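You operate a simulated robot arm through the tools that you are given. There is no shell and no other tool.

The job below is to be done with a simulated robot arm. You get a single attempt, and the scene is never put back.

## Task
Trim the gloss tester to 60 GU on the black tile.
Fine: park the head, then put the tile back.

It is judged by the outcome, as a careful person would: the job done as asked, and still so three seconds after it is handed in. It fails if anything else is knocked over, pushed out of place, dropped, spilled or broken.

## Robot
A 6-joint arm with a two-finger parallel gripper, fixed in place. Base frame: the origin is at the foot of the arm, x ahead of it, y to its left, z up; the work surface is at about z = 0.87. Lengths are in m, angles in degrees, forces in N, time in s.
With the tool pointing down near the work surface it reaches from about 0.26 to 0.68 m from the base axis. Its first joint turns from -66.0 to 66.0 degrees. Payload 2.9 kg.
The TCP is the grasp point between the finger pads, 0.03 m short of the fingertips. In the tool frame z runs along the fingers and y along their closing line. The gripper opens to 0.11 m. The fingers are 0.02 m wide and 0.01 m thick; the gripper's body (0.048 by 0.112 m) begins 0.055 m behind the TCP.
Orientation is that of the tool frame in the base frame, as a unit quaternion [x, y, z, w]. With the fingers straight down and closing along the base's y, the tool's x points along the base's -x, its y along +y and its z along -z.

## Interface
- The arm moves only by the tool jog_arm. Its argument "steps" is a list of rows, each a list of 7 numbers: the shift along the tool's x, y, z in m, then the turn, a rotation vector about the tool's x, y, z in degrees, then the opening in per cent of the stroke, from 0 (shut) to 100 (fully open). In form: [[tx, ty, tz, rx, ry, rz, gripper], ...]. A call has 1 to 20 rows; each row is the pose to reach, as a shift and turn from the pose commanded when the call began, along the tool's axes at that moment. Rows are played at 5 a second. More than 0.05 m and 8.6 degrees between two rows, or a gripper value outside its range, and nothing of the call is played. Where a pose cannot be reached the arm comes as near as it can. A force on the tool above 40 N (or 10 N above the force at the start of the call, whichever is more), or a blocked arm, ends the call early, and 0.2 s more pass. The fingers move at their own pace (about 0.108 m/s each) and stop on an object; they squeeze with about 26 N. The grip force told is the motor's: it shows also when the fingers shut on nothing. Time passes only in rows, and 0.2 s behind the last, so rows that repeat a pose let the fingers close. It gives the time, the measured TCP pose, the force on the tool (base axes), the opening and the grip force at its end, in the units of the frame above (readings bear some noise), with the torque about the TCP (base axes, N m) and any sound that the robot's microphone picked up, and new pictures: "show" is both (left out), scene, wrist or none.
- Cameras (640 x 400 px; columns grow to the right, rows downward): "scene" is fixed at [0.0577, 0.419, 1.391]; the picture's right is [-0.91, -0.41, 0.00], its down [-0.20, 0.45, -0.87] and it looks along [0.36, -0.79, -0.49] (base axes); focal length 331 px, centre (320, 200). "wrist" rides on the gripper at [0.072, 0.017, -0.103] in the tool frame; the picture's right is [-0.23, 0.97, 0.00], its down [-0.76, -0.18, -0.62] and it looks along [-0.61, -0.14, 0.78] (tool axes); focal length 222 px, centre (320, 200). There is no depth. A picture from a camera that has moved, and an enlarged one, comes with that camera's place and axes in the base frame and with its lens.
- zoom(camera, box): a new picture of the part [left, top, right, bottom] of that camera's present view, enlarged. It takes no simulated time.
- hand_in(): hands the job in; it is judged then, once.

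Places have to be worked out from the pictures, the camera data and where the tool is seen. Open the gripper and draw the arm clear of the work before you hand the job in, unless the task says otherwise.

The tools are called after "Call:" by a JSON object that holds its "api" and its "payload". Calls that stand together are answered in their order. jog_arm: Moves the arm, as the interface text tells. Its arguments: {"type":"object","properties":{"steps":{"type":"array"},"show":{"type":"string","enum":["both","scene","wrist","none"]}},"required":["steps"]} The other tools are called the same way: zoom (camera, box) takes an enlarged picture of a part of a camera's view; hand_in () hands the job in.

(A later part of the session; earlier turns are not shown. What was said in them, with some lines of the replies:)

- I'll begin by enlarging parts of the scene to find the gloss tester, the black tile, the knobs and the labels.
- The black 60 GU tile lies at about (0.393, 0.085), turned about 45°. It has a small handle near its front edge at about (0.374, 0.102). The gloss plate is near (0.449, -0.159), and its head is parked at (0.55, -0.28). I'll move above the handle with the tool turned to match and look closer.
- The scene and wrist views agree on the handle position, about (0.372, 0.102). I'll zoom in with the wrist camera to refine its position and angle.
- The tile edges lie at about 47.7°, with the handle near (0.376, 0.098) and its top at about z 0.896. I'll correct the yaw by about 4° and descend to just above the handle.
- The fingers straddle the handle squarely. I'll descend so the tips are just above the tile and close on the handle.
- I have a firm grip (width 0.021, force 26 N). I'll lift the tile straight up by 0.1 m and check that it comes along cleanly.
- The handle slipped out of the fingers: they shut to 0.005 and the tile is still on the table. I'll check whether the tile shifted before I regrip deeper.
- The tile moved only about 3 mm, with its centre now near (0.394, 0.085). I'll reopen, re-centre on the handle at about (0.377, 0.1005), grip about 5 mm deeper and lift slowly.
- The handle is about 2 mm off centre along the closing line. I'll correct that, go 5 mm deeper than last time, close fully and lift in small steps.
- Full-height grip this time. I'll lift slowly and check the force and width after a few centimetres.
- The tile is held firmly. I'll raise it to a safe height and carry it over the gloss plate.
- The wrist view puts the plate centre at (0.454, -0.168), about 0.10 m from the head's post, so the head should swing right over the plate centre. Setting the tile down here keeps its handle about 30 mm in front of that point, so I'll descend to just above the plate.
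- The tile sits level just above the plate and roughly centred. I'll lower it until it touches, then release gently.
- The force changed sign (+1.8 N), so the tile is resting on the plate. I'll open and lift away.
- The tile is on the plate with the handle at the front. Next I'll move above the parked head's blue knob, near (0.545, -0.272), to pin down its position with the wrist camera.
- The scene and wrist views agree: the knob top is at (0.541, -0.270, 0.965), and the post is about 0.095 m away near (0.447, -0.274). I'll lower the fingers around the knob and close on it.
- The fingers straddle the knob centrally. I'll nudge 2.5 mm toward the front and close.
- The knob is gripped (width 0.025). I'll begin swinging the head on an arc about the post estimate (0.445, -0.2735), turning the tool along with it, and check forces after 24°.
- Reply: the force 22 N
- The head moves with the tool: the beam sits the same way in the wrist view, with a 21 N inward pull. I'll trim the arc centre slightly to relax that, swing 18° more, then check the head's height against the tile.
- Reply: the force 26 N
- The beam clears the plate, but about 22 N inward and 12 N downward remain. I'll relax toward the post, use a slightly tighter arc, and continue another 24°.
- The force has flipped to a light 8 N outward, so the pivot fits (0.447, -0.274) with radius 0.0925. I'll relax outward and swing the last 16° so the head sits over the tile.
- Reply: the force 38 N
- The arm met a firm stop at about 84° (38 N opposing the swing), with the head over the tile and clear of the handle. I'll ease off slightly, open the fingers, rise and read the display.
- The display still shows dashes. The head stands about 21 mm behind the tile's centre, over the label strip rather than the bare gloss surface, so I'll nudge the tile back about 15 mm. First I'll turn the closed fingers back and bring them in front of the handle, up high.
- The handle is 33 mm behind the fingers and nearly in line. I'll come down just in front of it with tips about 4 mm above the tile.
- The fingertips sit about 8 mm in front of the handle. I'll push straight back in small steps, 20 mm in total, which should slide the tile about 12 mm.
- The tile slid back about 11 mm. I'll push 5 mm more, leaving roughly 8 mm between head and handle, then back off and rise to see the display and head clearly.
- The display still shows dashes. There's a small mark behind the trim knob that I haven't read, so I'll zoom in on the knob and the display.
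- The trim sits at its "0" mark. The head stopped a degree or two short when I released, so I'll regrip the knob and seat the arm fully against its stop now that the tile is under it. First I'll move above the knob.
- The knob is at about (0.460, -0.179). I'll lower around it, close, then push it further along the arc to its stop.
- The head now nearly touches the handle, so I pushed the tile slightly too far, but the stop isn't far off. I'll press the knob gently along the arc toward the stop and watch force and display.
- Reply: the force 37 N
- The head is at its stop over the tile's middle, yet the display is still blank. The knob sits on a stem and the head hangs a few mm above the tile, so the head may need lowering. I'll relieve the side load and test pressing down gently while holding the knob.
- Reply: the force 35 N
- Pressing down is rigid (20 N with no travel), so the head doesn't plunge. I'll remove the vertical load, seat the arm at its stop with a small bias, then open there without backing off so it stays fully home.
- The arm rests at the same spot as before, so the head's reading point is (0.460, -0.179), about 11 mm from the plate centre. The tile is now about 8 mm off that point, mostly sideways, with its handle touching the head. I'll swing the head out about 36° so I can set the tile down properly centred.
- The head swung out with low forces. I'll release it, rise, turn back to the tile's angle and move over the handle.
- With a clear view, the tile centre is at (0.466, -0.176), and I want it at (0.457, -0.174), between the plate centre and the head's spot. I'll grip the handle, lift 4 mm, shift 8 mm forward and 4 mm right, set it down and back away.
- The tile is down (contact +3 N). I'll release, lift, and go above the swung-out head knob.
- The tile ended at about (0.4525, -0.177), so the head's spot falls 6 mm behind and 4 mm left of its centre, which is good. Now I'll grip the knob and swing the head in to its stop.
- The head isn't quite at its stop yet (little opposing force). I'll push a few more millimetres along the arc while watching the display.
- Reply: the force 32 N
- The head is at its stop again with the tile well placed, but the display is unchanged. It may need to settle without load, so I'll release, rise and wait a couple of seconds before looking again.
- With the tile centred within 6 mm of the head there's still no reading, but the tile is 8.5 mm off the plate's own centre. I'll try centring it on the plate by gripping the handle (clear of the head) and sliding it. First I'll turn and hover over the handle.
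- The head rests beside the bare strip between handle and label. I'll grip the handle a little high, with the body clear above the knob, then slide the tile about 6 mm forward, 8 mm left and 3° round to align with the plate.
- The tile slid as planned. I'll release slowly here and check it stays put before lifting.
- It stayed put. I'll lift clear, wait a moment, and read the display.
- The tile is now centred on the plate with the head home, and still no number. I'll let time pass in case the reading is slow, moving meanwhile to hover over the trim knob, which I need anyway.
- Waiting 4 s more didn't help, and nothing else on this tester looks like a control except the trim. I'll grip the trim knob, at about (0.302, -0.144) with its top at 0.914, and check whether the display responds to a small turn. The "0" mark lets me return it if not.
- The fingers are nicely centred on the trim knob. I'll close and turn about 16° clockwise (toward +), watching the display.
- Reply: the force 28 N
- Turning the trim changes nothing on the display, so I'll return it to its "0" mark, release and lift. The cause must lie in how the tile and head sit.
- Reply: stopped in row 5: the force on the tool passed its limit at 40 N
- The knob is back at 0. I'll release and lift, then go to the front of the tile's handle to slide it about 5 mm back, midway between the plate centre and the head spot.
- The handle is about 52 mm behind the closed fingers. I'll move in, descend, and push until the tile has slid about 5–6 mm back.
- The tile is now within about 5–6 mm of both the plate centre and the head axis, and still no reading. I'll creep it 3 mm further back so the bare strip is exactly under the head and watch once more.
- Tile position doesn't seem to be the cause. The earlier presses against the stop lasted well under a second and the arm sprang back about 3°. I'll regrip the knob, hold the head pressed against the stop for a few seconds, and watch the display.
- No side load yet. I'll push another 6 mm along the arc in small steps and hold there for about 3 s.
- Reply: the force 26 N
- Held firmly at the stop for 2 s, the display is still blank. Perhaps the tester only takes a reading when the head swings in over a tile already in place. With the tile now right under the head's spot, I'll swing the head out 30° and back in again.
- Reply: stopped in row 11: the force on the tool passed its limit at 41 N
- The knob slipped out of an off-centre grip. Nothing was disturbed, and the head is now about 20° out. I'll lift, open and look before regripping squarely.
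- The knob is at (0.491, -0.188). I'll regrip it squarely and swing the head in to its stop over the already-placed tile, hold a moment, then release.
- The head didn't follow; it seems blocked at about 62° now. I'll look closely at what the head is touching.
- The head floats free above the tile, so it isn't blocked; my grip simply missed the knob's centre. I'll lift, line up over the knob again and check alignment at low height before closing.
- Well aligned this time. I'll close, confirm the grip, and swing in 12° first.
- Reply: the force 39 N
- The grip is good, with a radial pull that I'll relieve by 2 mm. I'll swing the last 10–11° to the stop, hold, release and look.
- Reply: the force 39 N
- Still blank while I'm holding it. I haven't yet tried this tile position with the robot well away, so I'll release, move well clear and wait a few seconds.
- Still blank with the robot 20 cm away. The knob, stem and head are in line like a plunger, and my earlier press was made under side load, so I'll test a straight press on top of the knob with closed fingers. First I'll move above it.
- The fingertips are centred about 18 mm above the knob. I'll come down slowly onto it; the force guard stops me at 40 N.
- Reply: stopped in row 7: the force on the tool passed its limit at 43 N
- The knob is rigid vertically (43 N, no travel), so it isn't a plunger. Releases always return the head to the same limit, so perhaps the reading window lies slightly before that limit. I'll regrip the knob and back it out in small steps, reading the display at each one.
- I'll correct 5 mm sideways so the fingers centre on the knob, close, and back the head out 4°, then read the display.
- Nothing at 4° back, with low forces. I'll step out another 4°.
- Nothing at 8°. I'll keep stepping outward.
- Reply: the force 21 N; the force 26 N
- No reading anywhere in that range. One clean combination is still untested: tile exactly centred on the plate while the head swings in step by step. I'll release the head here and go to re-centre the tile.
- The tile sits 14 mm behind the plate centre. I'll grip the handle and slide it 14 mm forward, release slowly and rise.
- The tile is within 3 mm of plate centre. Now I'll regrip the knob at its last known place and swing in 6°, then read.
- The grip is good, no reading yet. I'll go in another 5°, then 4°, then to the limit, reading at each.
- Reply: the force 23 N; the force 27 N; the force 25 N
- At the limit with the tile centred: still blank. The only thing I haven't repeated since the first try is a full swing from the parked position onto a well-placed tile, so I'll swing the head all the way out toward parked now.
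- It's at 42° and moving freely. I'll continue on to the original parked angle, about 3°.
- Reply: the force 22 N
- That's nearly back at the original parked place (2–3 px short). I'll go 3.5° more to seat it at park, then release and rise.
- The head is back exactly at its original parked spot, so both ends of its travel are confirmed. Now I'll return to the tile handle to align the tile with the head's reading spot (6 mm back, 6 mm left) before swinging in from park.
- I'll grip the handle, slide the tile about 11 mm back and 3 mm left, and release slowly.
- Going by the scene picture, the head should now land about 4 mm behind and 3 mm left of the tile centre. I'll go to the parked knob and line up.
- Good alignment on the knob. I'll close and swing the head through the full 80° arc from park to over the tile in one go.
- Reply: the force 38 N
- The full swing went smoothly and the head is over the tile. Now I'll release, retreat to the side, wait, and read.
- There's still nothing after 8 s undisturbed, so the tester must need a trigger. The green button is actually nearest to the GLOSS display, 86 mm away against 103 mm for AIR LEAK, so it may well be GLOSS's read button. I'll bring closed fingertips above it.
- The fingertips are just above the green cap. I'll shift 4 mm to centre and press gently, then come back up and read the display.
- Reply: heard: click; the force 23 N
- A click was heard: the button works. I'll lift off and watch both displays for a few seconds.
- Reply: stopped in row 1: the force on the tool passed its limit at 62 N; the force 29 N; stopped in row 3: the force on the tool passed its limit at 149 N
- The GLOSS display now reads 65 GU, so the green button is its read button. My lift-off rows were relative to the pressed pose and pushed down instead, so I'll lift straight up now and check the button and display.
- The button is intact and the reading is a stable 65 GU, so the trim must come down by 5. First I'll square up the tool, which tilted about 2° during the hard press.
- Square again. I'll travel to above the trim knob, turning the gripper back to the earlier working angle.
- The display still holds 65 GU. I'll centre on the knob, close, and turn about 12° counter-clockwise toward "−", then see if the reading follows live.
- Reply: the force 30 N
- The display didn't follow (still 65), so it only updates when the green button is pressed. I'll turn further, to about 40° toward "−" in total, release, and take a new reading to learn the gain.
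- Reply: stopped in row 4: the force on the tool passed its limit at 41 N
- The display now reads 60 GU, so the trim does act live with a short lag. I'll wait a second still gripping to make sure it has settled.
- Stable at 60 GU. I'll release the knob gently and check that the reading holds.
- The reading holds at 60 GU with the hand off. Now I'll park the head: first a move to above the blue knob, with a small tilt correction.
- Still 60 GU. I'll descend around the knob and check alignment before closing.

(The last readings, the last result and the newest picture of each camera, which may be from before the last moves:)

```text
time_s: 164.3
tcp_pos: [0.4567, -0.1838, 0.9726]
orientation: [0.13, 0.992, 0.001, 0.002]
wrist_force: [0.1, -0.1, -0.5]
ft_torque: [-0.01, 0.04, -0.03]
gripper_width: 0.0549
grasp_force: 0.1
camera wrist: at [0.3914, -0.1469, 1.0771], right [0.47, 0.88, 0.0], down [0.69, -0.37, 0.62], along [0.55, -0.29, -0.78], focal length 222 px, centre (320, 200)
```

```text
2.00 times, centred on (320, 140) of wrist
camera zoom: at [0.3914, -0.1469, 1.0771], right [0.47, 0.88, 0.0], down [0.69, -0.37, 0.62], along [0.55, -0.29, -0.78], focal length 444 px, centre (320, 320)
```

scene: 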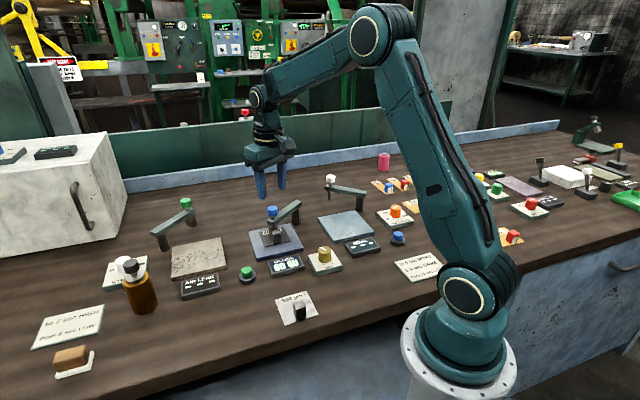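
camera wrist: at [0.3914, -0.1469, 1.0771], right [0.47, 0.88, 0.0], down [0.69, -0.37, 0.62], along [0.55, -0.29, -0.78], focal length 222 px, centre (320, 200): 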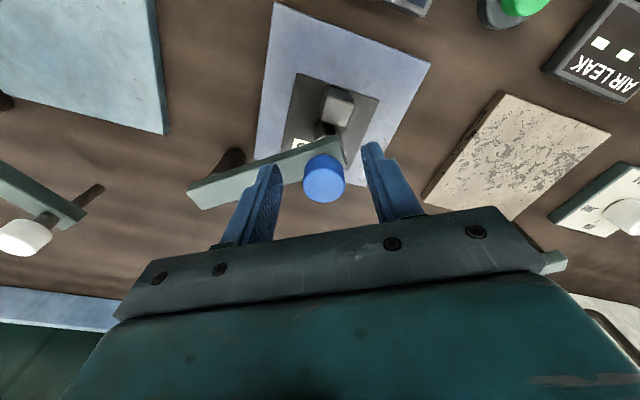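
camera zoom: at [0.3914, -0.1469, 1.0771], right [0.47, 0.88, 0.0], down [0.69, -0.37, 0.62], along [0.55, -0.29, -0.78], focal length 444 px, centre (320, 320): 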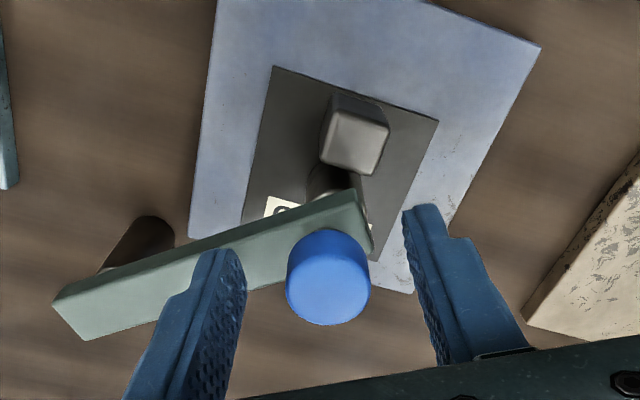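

I'll shift 2 mm, close, and swing the head all the way back to its parked position.

Call:
{"api": "jog_arm", "payload": {"steps": [[0.001, 0.0018, 0, 0, 0, 0, 50], [0.001, 0.0018, 0, 0, 0, 0, 20], [0.001, 0.0018, 0, 0, 0, 0, 0], [0.001, 0.0018, 0, 0, 0, 0, 0], [0.001, 0.0018, 0, 0, 0, 0, 0], [-0.0087, 0.0029, 0, 0, 0, 6, 0], [-0.0183, 0.0029, 0, 0, 0, 12, 0], [-0.028, 0.0019, 0, 0, 0, 18, 0], [-0.0375, 0.0, 0, 0, 0, 24, 0], [-0.0468, -0.003, 0, 0, 0, 30, 0], [-0.0556, -0.0069, 0, 0, 0, 36, 0], [-0.064, -0.0117, 0, 0, 0, 42, 0], [-0.0719, -0.0174, 0, 0, 0, 48, 0], [-0.0791, -0.0238, 0, 0, 0, 54, 0], [-0.0857, -0.0311, 0, 0, 0, 60, 0], [-0.0914, -0.0389, 0, 0, 0, 66, 0], [-0.0963, -0.0472, 0, 0, 0, 72, 0], [-0.1003, -0.0561, 0, 0, 0, 78, 0], [-0.102, -0.0607, 0, 0, 0, 81, 0]]}}

Call:
{"api": "zoom", "payload": {"camera": "scene", "box": [230, 165, 310, 225]}}

Call:
{"api": "zoom", "payload": {"camera": "scene", "box": [240, 190, 340, 280]}}

```text
time_s: 168.3
tcp_pos: [0.54, -0.267, 0.9728]
orientation: [0.743, 0.669, 0.001, -0.002]
wrist_force: [-24.9, 0.2, -5.8]
ft_torque: [-0.56, -0.15, -0.26]
gripper_width: 0.0254
grasp_force: 45.2
camera wrist: at [0.5648, -0.1957, 1.0769], right [0.95, -0.33, 0.0], down [-0.25, -0.74, 0.62], along [-0.2, -0.59, -0.78], focal length 222 px, centre (320, 200)
```

scene: 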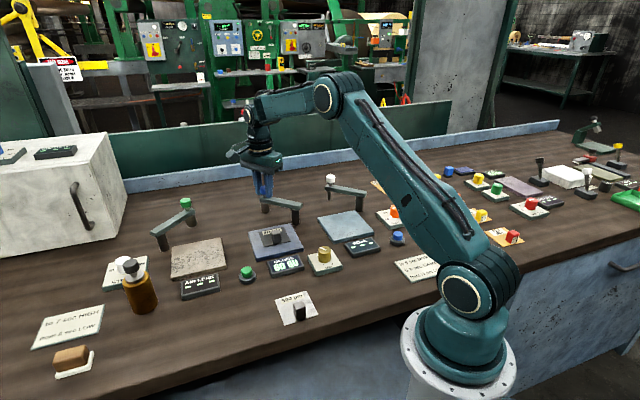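
wrist: 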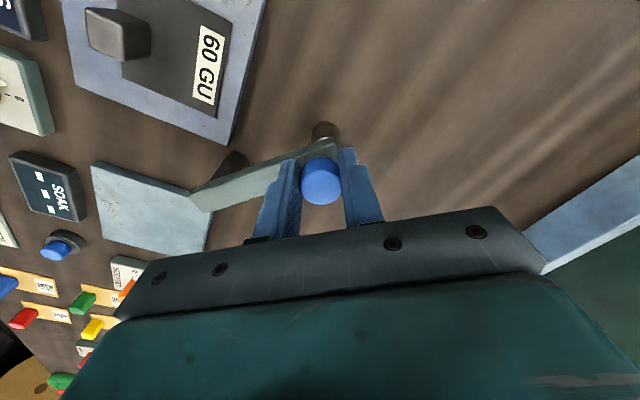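

```text
6.67 times, centred on (270, 195) of scene
camera zoom: at [0.0572, 0.419, 1.391], right [-0.91, -0.41, 0.0], down [-0.2, 0.45, -0.87], along [0.36, -0.79, -0.49], focal length 2206 px, centre (653, 233)
```

zoom: 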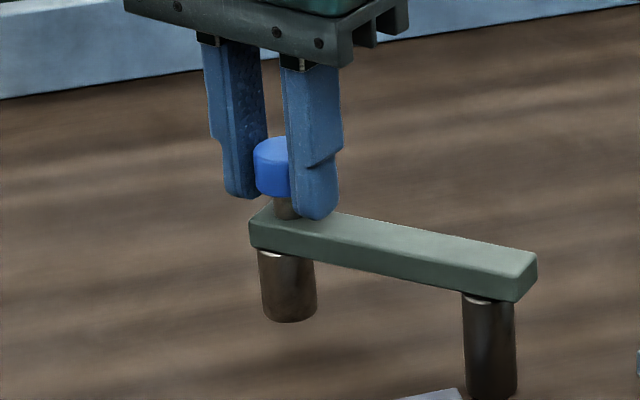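

```text
4.44 times, centred on (290, 235) of scene
camera zoom: at [0.0572, 0.419, 1.391], right [-0.91, -0.41, 0.0], down [-0.2, 0.45, -0.87], along [0.36, -0.79, -0.49], focal length 1471 px, centre (453, 44)
```

zoom: 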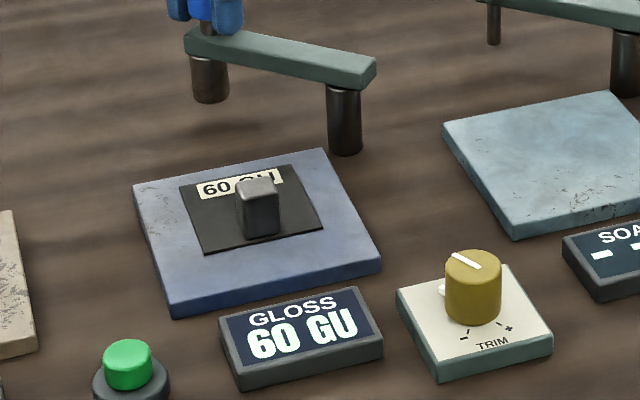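

The head is essentially at park, and the display still shows the held 60 GU. I'll nudge it the last degree, release, and rise.

Call:
{"api": "jog_arm", "payload": {"steps": [[-0.002, 0.0, 0, 0, 0, 1, 0], [-0.002, 0.0, 0, 0, 0, 1, 0], [-0.002, 0.0, 0, 0, 0, 1, 25], [-0.002, 0.0, 0, 0, 0, 1, 50], [-0.002, 0.0, 0, 0, 0, 1, 50], [-0.002, 0, -0.03, 0, 0, 1, 50], [-0.002, 0, -0.07, 0, 0, 1, 50]]}}

Call:
{"api": "zoom", "payload": {"camera": "scene", "box": [230, 165, 310, 225]}}

```text
time_s: 169.9
tcp_pos: [0.5401, -0.2702, 1.0414]
orientation: [0.749, 0.663, 0.002, 0.001]
wrist_force: [-0.9, -0.2, 0.4]
ft_torque: [0.03, -0.02, 0.02]
gripper_width: 0.0549
grasp_force: 0.0
camera wrist: at [0.5659, -0.1979, 1.1467], right [0.94, -0.34, 0.0], down [-0.27, -0.74, 0.62], along [-0.21, -0.58, -0.78], focal length 222 px, centre (320, 200)
```

scene: 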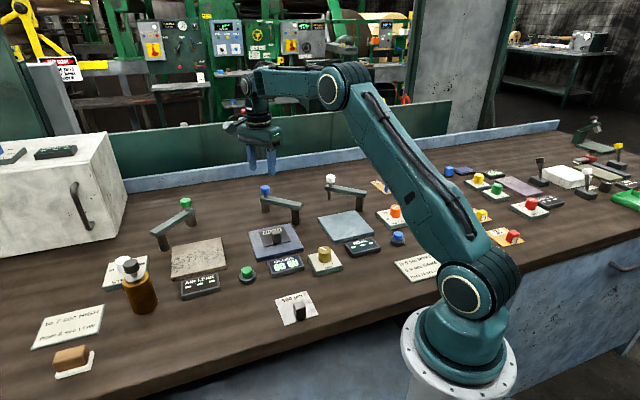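
wrist: 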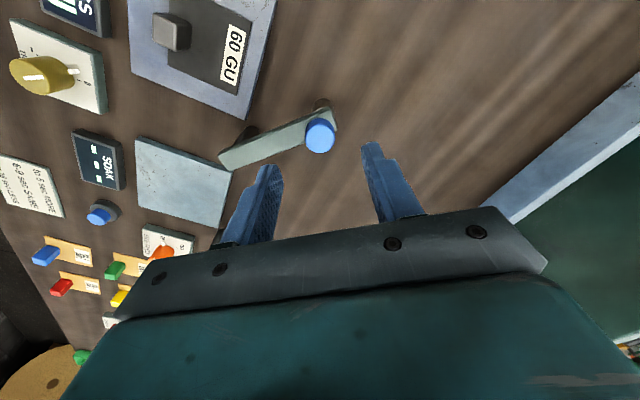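

```text
6.67 times, centred on (270, 195) of scene
camera zoom: at [0.0577, 0.419, 1.391], right [-0.91, -0.41, 0.0], down [-0.2, 0.45, -0.87], along [0.36, -0.79, -0.49], focal length 2206 px, centre (653, 233)
```

zoom: 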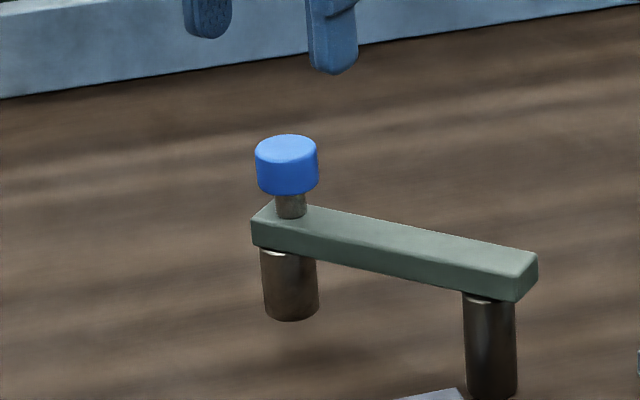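

The head is exactly at its original parked place, and the display shows 60 GU. Now for the tile: I'll go back above its handle.

Call:
{"api": "jog_arm", "payload": {"steps": [[0.013, -0.015, 0, 0, 0, -6.5, 50], [0.026, -0.03, 0, 0, 0, -13, 50], [0.039, -0.045, 0, 0, 0, -19.5, 50], [0.052, -0.06, 0, 0, 0, -26, 50], [0.065, -0.075, 0, 0, 0, -32.5, 50], [0.078, -0.09, 0, 0, 0, -39, 50], [0.09, -0.105, 0, 0, 0, -45.5, 50], [0.1033, -0.12, 0, 0, 0, -52, 50], [0.1033, -0.12, 0.05, 0, 0, -52, 50]]}}

Call:
{"api": "zoom", "payload": {"camera": "wrist", "box": [200, 40, 440, 240]}}

Call:
{"api": "zoom", "payload": {"camera": "scene", "box": [240, 190, 340, 280]}}

```text
time_s: 171.9
tcp_pos: [0.4338, -0.1535, 0.9912]
orientation: [0.381, 0.925, 0.001, 0.001]
wrist_force: [1.3, -0.3, -0.2]
ft_torque: [0.01, -0.05, 0.01]
gripper_width: 0.0549
grasp_force: 0.0
camera wrist: at [0.3932, -0.0887, 1.0956], right [0.85, 0.53, 0.0], down [0.41, -0.66, 0.62], along [0.33, -0.53, -0.78], focal length 222 px, centre (320, 200)
```

scene: 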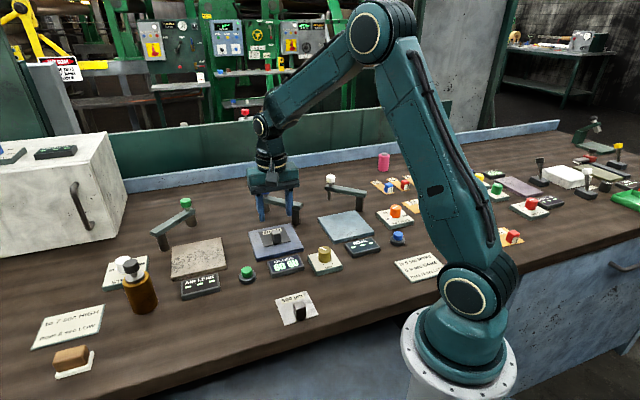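
wrist: 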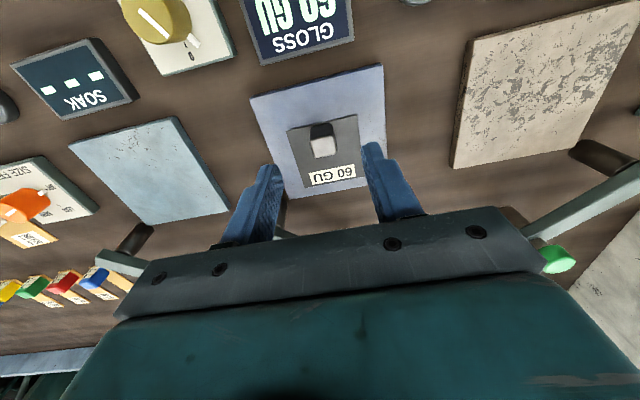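

```text
2.00 times, centred on (320, 140) of wrist
camera zoom: at [0.3932, -0.0887, 1.0956], right [0.85, 0.53, 0.0], down [0.41, -0.66, 0.62], along [0.33, -0.53, -0.78], focal length 444 px, centre (320, 320)
```

zoom: 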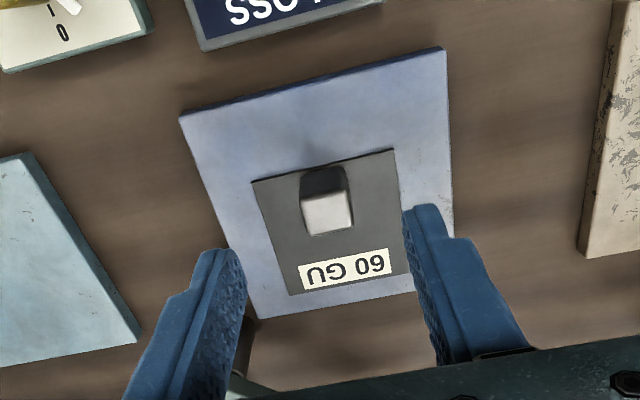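

```text
4.44 times, centred on (290, 235) of scene
camera zoom: at [0.0577, 0.419, 1.391], right [-0.91, -0.41, 0.0], down [-0.2, 0.45, -0.87], along [0.36, -0.79, -0.49], focal length 1471 px, centre (453, 44)
```

zoom: 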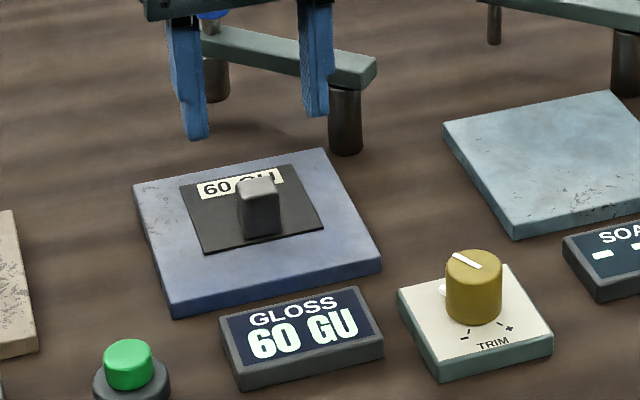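

The handle is about 12 mm behind and 3 mm left of my fingers' centre. I'll correct for that, go deep enough for a firm grip and close.

Call:
{"api": "jog_arm", "payload": {"steps": [[-0.0115, 0.003, 0.03, 0, 0, 0, 50], [-0.0115, 0.003, 0.055, 0, 0, 0, 50], [-0.0115, 0.003, 0.0685, 0, 0, 0, 50]], "show": "wrist"}}

Call:
{"api": "zoom", "payload": {"camera": "wrist", "box": [220, 60, 420, 210]}}

Call:
{"api": "zoom", "payload": {"camera": "scene", "box": [250, 200, 310, 255]}}

```text
time_s: 172.7
tcp_pos: [0.4467, -0.1571, 0.9231]
orientation: [0.381, 0.924, 0.001, 0.002]
wrist_force: [-0.3, -0.3, -0.6]
ft_torque: [0.03, -0.01, 0.02]
gripper_width: 0.0554
grasp_force: 0.1
camera wrist: at [0.4067, -0.092, 1.0268], right [0.85, 0.53, 0.0], down [0.41, -0.66, 0.62], along [0.33, -0.53, -0.78], focal length 222 px, centre (320, 200)
```

wrist: 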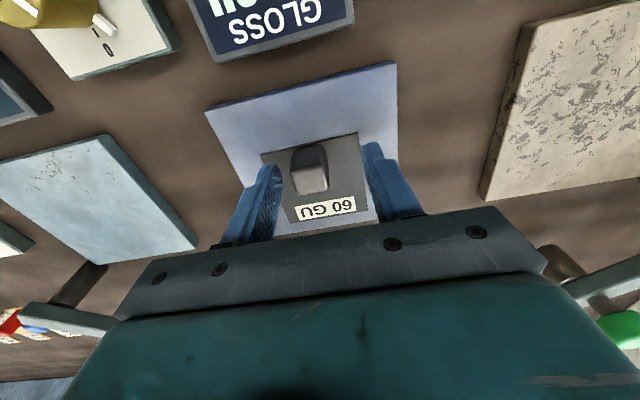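

```text
2.67 times, centred on (320, 135) of wrist
camera zoom: at [0.4067, -0.092, 1.0268], right [0.85, 0.53, 0.0], down [0.41, -0.66, 0.62], along [0.33, -0.53, -0.78], focal length 592 px, centre (320, 373)
```

zoom: 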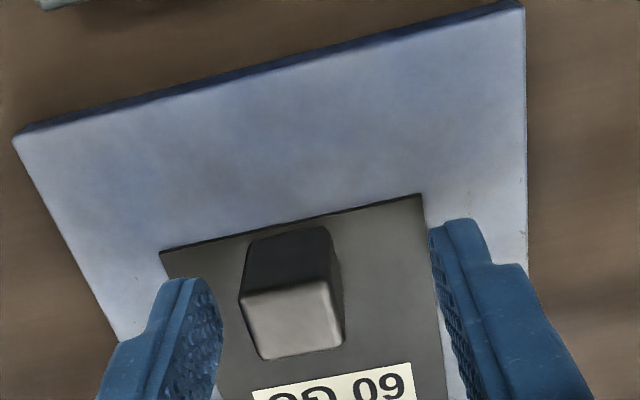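

```text
7.27 times, centred on (280, 228) of scene
camera zoom: at [0.0578, 0.419, 1.391], right [-0.91, -0.41, 0.0], down [-0.2, 0.45, -0.87], along [0.36, -0.79, -0.49], focal length 2407 px, centre (611, 0)
```

zoom: 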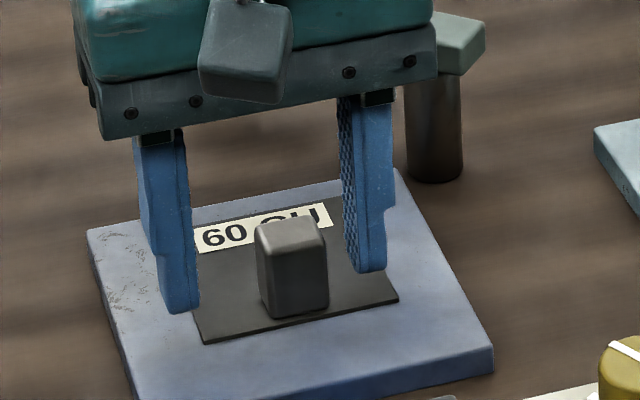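

The handle is about 7 mm to the −y side of centre. I'll correct that, descend to full depth and close.

Call:
{"api": "jog_arm", "payload": {"steps": [[-0.002, -0.0072, 0, 0, 0, 0, 50], [-0.002, -0.0072, 0.006, 0, 0, 0, 50], [-0.002, -0.0072, 0.0095, 0, 0, 0, 50], [-0.002, -0.0072, 0.0095, 0, 0, 0, 20], [-0.002, -0.0072, 0.0095, 0, 0, 0, 0], [-0.002, -0.0072, 0.0095, 0, 0, 0, 0], [-0.002, -0.0072, 0.0095, 0, 0, 0, 0]]}}

Call:
{"api": "zoom", "payload": {"camera": "wrist", "box": [220, 60, 420, 210]}}

Call:
{"api": "zoom", "payload": {"camera": "scene", "box": [250, 200, 310, 255]}}

```text
time_s: 174.3
tcp_pos: [0.442, -0.164, 0.9141]
orientation: [0.382, 0.924, 0.002, 0.002]
wrist_force: [2.9, 2.1, 13.4]
ft_torque: [-0.04, 0.05, 0.05]
gripper_width: 0.0216
grasp_force: 26.2
camera wrist: at [0.402, -0.0996, 1.0181], right [0.85, 0.53, 0.0], down [0.41, -0.66, 0.62], along [0.33, -0.53, -0.78], focal length 222 px, centre (320, 200)
```

scene: 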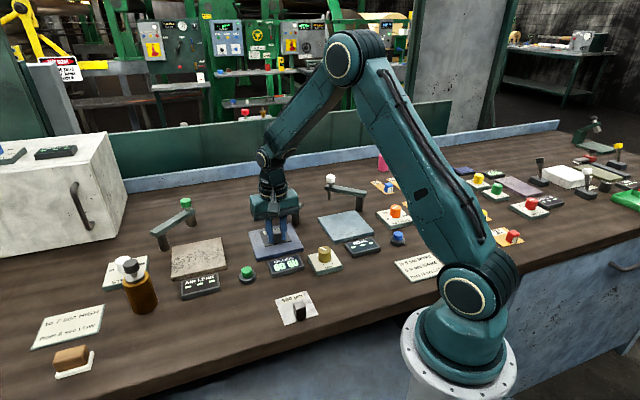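
wrist: 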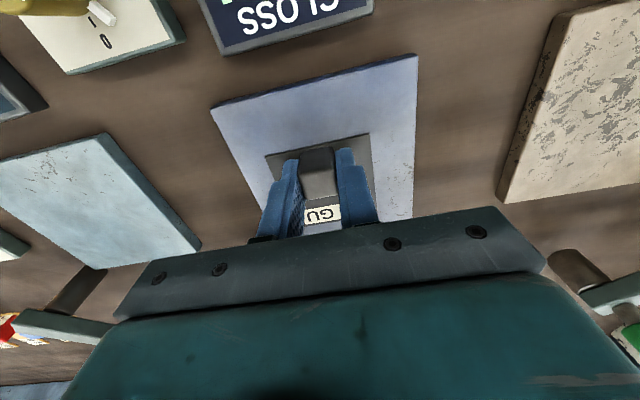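

```text
2.67 times, centred on (320, 135) of wrist
camera zoom: at [0.402, -0.0996, 1.0181], right [0.85, 0.53, 0.0], down [0.41, -0.66, 0.62], along [0.33, -0.53, -0.78], focal length 592 px, centre (320, 373)
```

zoom: 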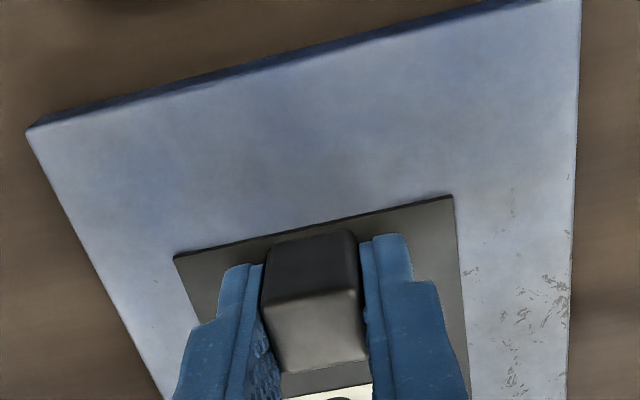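

```text
7.27 times, centred on (280, 228) of scene
camera zoom: at [0.0576, 0.4191, 1.3909], right [-0.91, -0.41, 0.0], down [-0.2, 0.45, -0.87], along [0.36, -0.79, -0.49], focal length 2407 px, centre (611, 0)
```

zoom: 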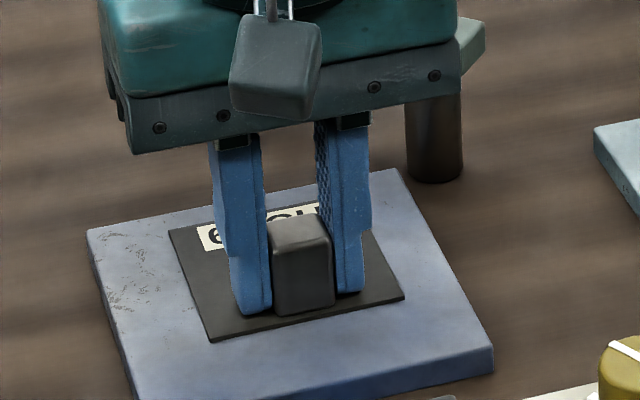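

Full-depth square grip. I'll lift slowly and carry the tile back over its home spot at about (0.373, 0.098), turning it back by 2.7°.

Call:
{"api": "jog_arm", "payload": {"steps": [[0, 0, -0.004, 0, 0, 0, 0], [0, 0, -0.01, 0, 0, 0, 0], [0, 0, -0.022, 0, 0, 0, 0], [0, 0, -0.04, 0, 0, 0, 0], [0, 0, -0.06, 0, 0, 0, 0], [0, 0, -0.08, 0, 0, 0, 0], [0.012, 0.007, -0.09, 0, 0, 0, 0], [0.037, 0.022, -0.09, 0, 0, 0, 0], [0.064, 0.037, -0.09, 0, 0, -0.5, 0], [0.091, 0.053, -0.09, 0, 0, -1, 0], [0.118, 0.069, -0.09, 0, 0, -1.5, 0], [0.145, 0.085, -0.09, 0, 0, -2, 0], [0.172, 0.1, -0.09, 0, 0, -2.5, 0], [0.199, 0.116, -0.09, 0, 0, -2.7, 0], [0.222, 0.13, -0.09, 0, 0, -2.7, 0], [0.234, 0.1368, -0.09, 0, 0, -2.7, 0], [0.234, 0.1368, -0.09, 0, 0, -2.7, 0]]}}

Call:
{"api": "zoom", "payload": {"camera": "scene", "box": [190, 250, 300, 350]}}

```text
time_s: 177.9
tcp_pos: [0.3718, 0.0958, 1.0052]
orientation: [0.36, 0.933, 0.002, 0.002]
wrist_force: [-0.9, -0.2, -1.1]
ft_torque: [0.01, -0.01, 0.02]
gripper_width: 0.0214
grasp_force: 25.6
camera wrist: at [0.3297, 0.1589, 1.1096], right [0.82, 0.57, 0.0], down [0.44, -0.64, 0.62], along [0.36, -0.51, -0.78], focal length 222 px, centre (320, 200)
```

scene: 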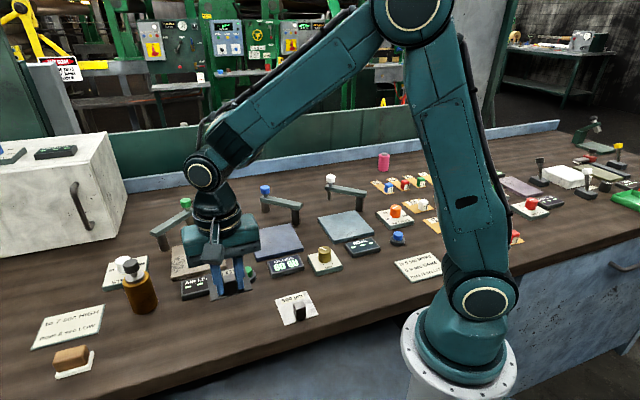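
wrist: 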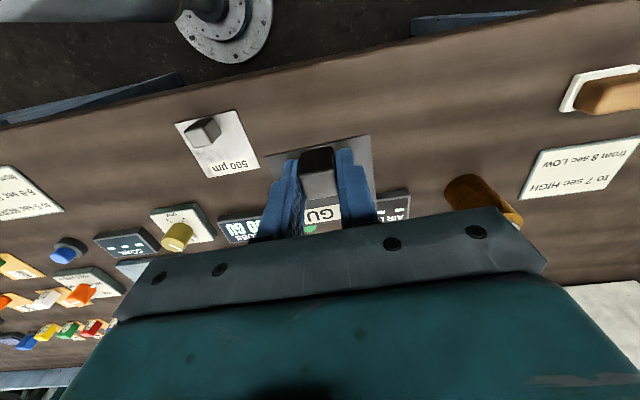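

```text
4.00 times, centred on (245, 300) of scene
camera zoom: at [0.0577, 0.419, 1.391], right [-0.91, -0.41, 0.0], down [-0.2, 0.45, -0.87], along [0.36, -0.79, -0.49], focal length 1324 px, centre (620, -200)
```

zoom: 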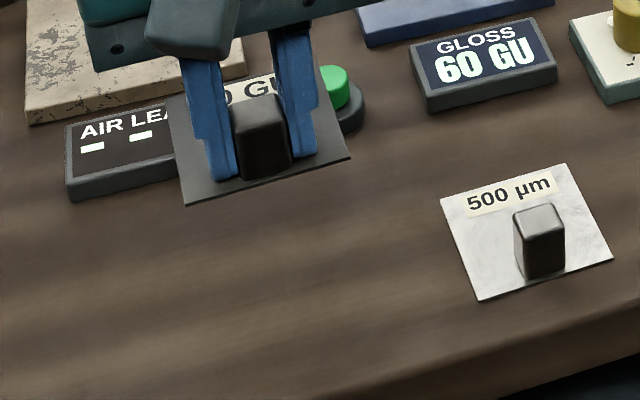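

The tile is held over its home area. I'll lower to about 2 cm above the table and compare its position with the original picture.

Call:
{"api": "jog_arm", "payload": {"steps": [[0.0005, 0.001, 0.02, 0, 0, 0, 0], [0.0005, 0.001, 0.045, 0, 0, 0, 0], [0.0005, 0.001, 0.07, 0, 0, 0, 0], [0.0005, 0.001, 0.085, 0, 0, 0, 0], [0.0005, 0.001, 0.085, 0, 0, 0, 0]]}}

Call:
{"api": "zoom", "payload": {"camera": "scene", "box": [205, 295, 269, 345]}}

```text
time_s: 179.1
tcp_pos: [0.3716, 0.1003, 0.9183]
orientation: [0.36, 0.933, 0.001, 0.001]
wrist_force: [-0.5, -0.3, -1.7]
ft_torque: [0.02, -0.02, 0.03]
gripper_width: 0.0215
grasp_force: 26.5
camera wrist: at [0.3292, 0.1629, 1.0229], right [0.82, 0.57, 0.0], down [0.44, -0.64, 0.62], along [0.36, -0.51, -0.78], focal length 222 px, centre (320, 200)
```

scene: 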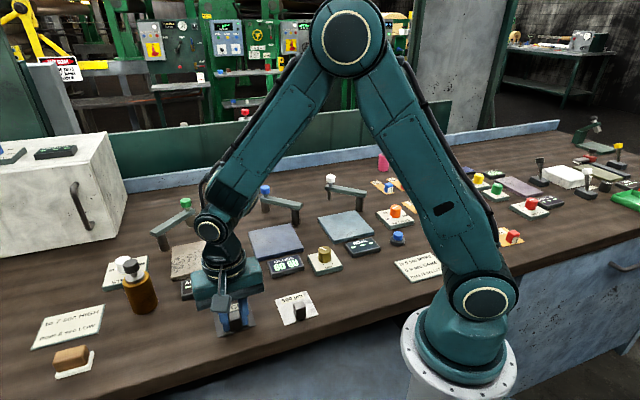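
wrist: 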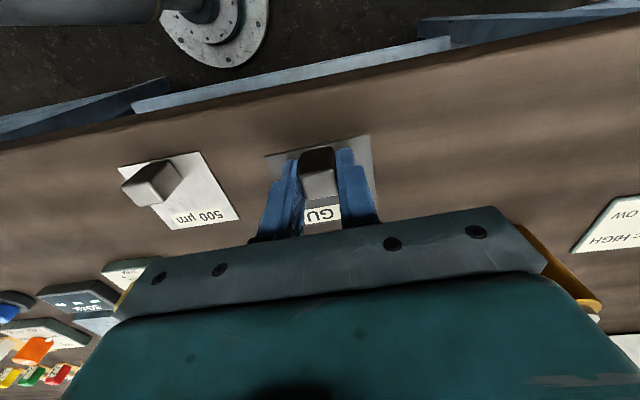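

```text
8.00 times, centred on (237, 320) of scene
camera zoom: at [0.0578, 0.419, 1.391], right [-0.91, -0.41, 0.0], down [-0.2, 0.45, -0.87], along [0.36, -0.79, -0.49], focal length 2648 px, centre (984, -760)
```

zoom: 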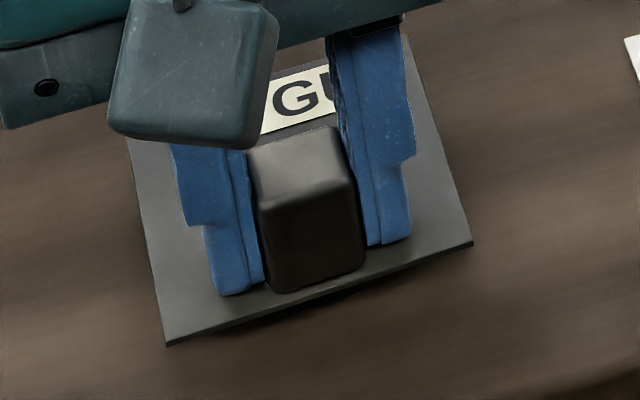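

Allowing for the remaining height, the tile is within a few mm of its original place and slightly toward the camera. I'll correct 3 mm and lower until it touches.

Call:
{"api": "jog_arm", "payload": {"steps": [[-0.0027, -0.0012, 0.004, 0, 0, 0, 0], [-0.0027, -0.0012, 0.009, 0, 0, 0, 0], [-0.0027, -0.0012, 0.012, 0, 0, 0, 0], [-0.0027, -0.0012, 0.014, 0, 0, 0, 0]], "show": "none"}}

Call:
{"api": "zoom", "payload": {"camera": "scene", "box": [205, 295, 269, 345]}}

```text
time_s: 180.1
tcp_pos: [0.3743, 0.0955, 0.9061]
orientation: [0.36, 0.933, 0.002, 0.001]
wrist_force: [0.1, 0.5, -1.6]
ft_torque: [0.0, -0.01, 0.03]
gripper_width: 0.0215
grasp_force: 26.2
```

```text
8.00 times, centred on (237, 320) of scene
camera zoom: at [0.0578, 0.419, 1.391], right [-0.91, -0.41, 0.0], down [-0.2, 0.45, -0.87], along [0.36, -0.79, -0.49], focal length 2648 px, centre (984, -760)
```

zoom: 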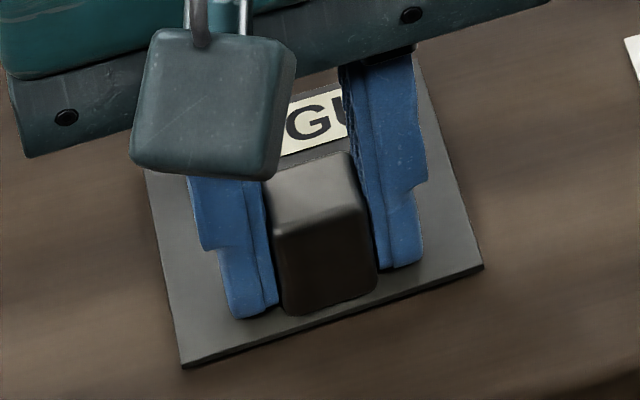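

Very close: about 1.5 mm to the right. I'll shift that back and lower the last 3–4 mm to contact.

Call:
{"api": "jog_arm", "payload": {"steps": [[-0.0006, 0.0014, 0.0015, 0, 0, 0, 0], [-0.0006, 0.0014, 0.003, 0, 0, 0, 0], [-0.0006, 0.0014, 0.004, 0, 0, 0, 0]], "show": "none"}}

Call:
{"api": "zoom", "payload": {"camera": "scene", "box": [205, 295, 269, 345]}}

```text
time_s: 180.9
tcp_pos: [0.3758, 0.0961, 0.9003]
orientation: [0.36, 0.933, 0.002, 0.001]
wrist_force: [0.1, 1.6, 11.3]
ft_torque: [-0.21, 0.1, -0.02]
gripper_width: 0.0214
grasp_force: 26.0
```

```text
8.00 times, centred on (237, 320) of scene
camera zoom: at [0.0576, 0.419, 1.391], right [-0.91, -0.41, 0.0], down [-0.2, 0.45, -0.87], along [0.36, -0.79, -0.49], focal length 2648 px, centre (984, -760)
```

zoom: 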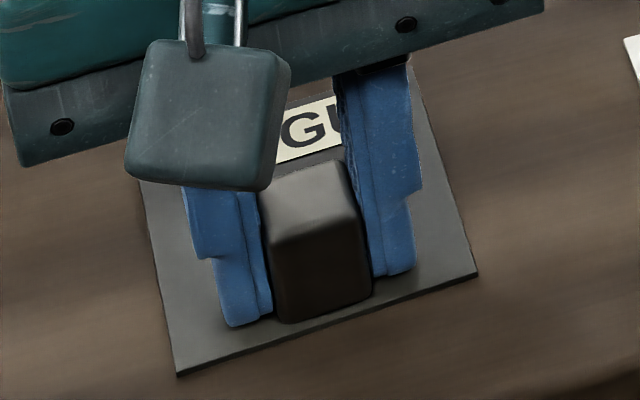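

The tile's corners now match the original picture to within a pixel, and contact is confirmed. I'll release slowly and lift straight up.

Call:
{"api": "jog_arm", "payload": {"steps": [[0, 0, -0.001, 0, 0, 0, 0], [0, 0, -0.001, 0, 0, 0, 22], [0, 0, -0.001, 0, 0, 0, 27], [0, 0, -0.001, 0, 0, 0, 40], [0, 0, -0.001, 0, 0, 0, 40], [0, 0, -0.02, 0, 0, 0, 40], [0, 0, -0.05, 0, 0, 0, 40], [0, 0, -0.09, 0, 0, 0, 40], [0, 0, -0.13, 0, 0, 0, 50]]}}

Call:
{"api": "zoom", "payload": {"camera": "scene", "box": [205, 295, 269, 345]}}

Call:
{"api": "zoom", "payload": {"camera": "scene", "box": [200, 180, 360, 280]}}

```text
time_s: 182.9
tcp_pos: [0.3728, 0.0978, 1.0363]
orientation: [0.359, 0.933, 0.0, 0.001]
wrist_force: [0.3, 0.3, 0.8]
ft_torque: [-0.02, -0.05, -0.01]
gripper_width: 0.055
grasp_force: 0.1
camera wrist: at [0.3307, 0.1601, 1.1401], right [0.82, 0.57, 0.0], down [0.44, -0.64, 0.62], along [0.36, -0.51, -0.78], focal length 222 px, centre (320, 200)
```

scene: 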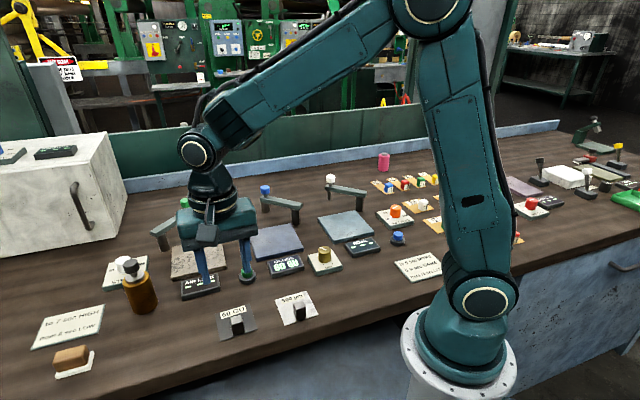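
wrist: 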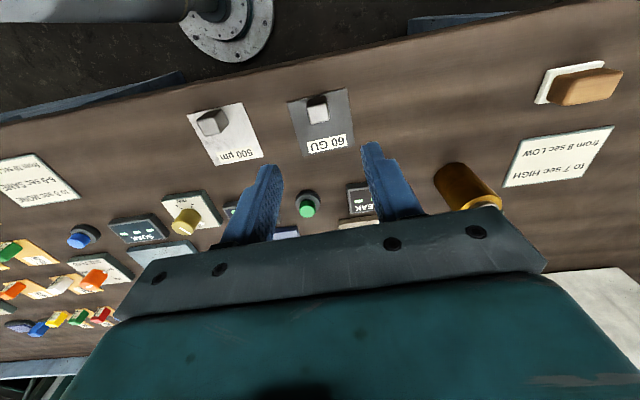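

```text
8.00 times, centred on (237, 320) of scene
camera zoom: at [0.0577, 0.419, 1.391], right [-0.91, -0.41, 0.0], down [-0.2, 0.45, -0.87], along [0.36, -0.79, -0.49], focal length 2648 px, centre (984, -760)
```

zoom: 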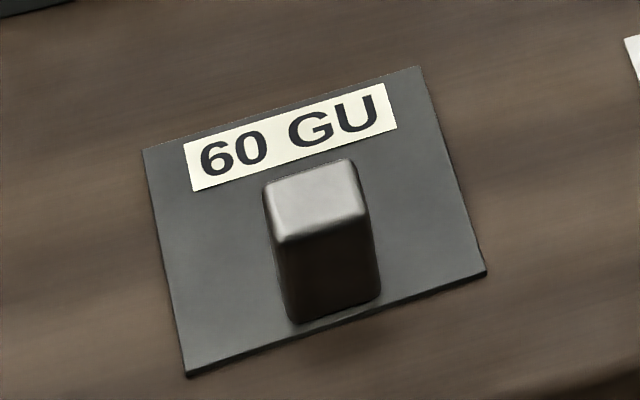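

```text
4.00 times, centred on (280, 230) of scene
camera zoom: at [0.0577, 0.419, 1.391], right [-0.91, -0.41, 0.0], down [-0.2, 0.45, -0.87], along [0.36, -0.79, -0.49], focal length 1324 px, centre (480, 80)
```

zoom: 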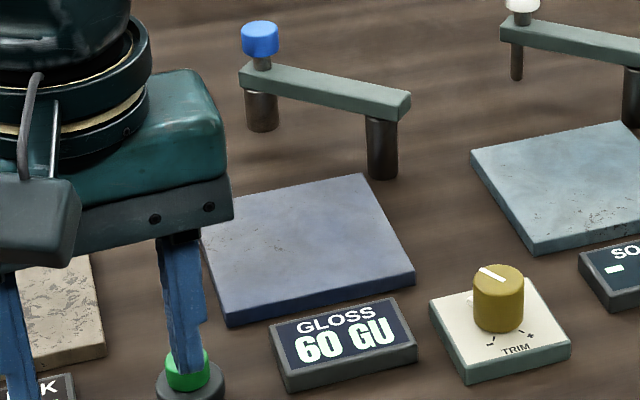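

The tile is back within about 2 mm of its original spot, the head is parked, and the display shows 60 GU. I'll raise the open gripper well clear and take a final look.

Call:
{"api": "jog_arm", "payload": {"steps": [[0, 0, -0.04, 0, 0, 0, 60], [0, 0, -0.08, 0, 0, 0, 60], [0, 0, -0.12, 0, 0, 0, 60], [-0.01, -0.01, -0.15, 0, 0, 0, 60], [-0.01, -0.01, -0.15, 0, 0, 0, 60], [-0.01, -0.01, -0.15, 0, 0, 0, 60]]}}

Call:
{"api": "zoom", "payload": {"camera": "scene", "box": [180, 170, 360, 350]}}

```text
time_s: 184.3
tcp_pos: [0.3737, 0.0804, 1.1804]
orientation: [0.359, 0.933, 0.001, 0.002]
wrist_force: [-0.4, -0.5, 0.6]
ft_torque: [-0.01, -0.02, 0.0]
gripper_width: 0.066
grasp_force: 0.1
camera wrist: at [0.3311, 0.1438, 1.2853], right [0.82, 0.57, 0.0], down [0.44, -0.64, 0.62], along [0.36, -0.51, -0.78], focal length 222 px, centre (320, 200)
```

scene: 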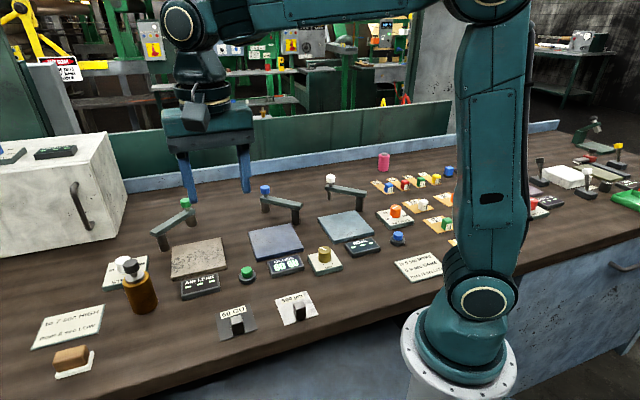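
wrist: 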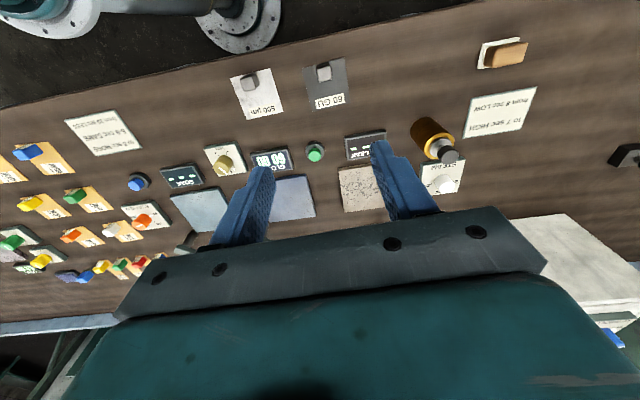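

```text
2.22 times, centred on (270, 260) of scene
camera zoom: at [0.0577, 0.419, 1.391], right [-0.91, -0.41, 0.0], down [-0.2, 0.45, -0.87], along [0.36, -0.79, -0.49], focal length 735 px, centre (431, 67)
```

zoom: 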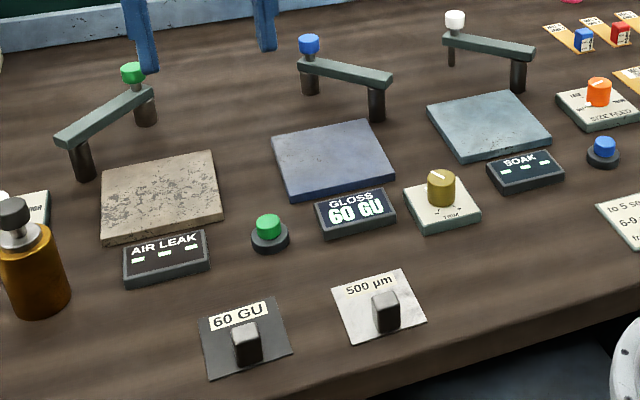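

The last picture shows the job finished. GLOSS reads 60 GU, the head is at its original parked spot, the black tile is back in its place, and nothing else has moved. The gripper is open and clear, so I'm handing in.

Call:
{"api": "hand_in", "payload": {}}

```text
The job is handed in.
```

The gloss tester now reads 60 GU on the black tile, down from 65 GU. The head is parked and the tile is back in its place. I handed the job in and have not seen the judge's result.

- **Trim:** I turned the trim knob roughly 30° toward "−". The display changed to 60 GU while the head was still over the tile, and stayed there after I let go. I did not press the button again for a fresh reading after trimming. The display was still showing 60 GU with the tile removed, so by then it was a held value.
- **Head:** it is back at its original parked spot, with no difference visible in the scene picture.
- **Tile:** it is back within about 2 mm of its original position.

- **Extra contact with the tester:** it took me a long time to find that the green button between the AIR LEAK and GLOSS displays triggers the reading. Before that I moved the tile around on the plate, swung the head in and out several times, and briefly turned the trim knob and returned it to 0.
- **Hard press on the button:** when I pressed the green button, a mistake in my lift-off move pushed it down with up to about 149 N before the arm stopped. The button looked intact afterwards and the tester gave a stable reading.

Nothing else on the bench looked moved or knocked over in the final picture.
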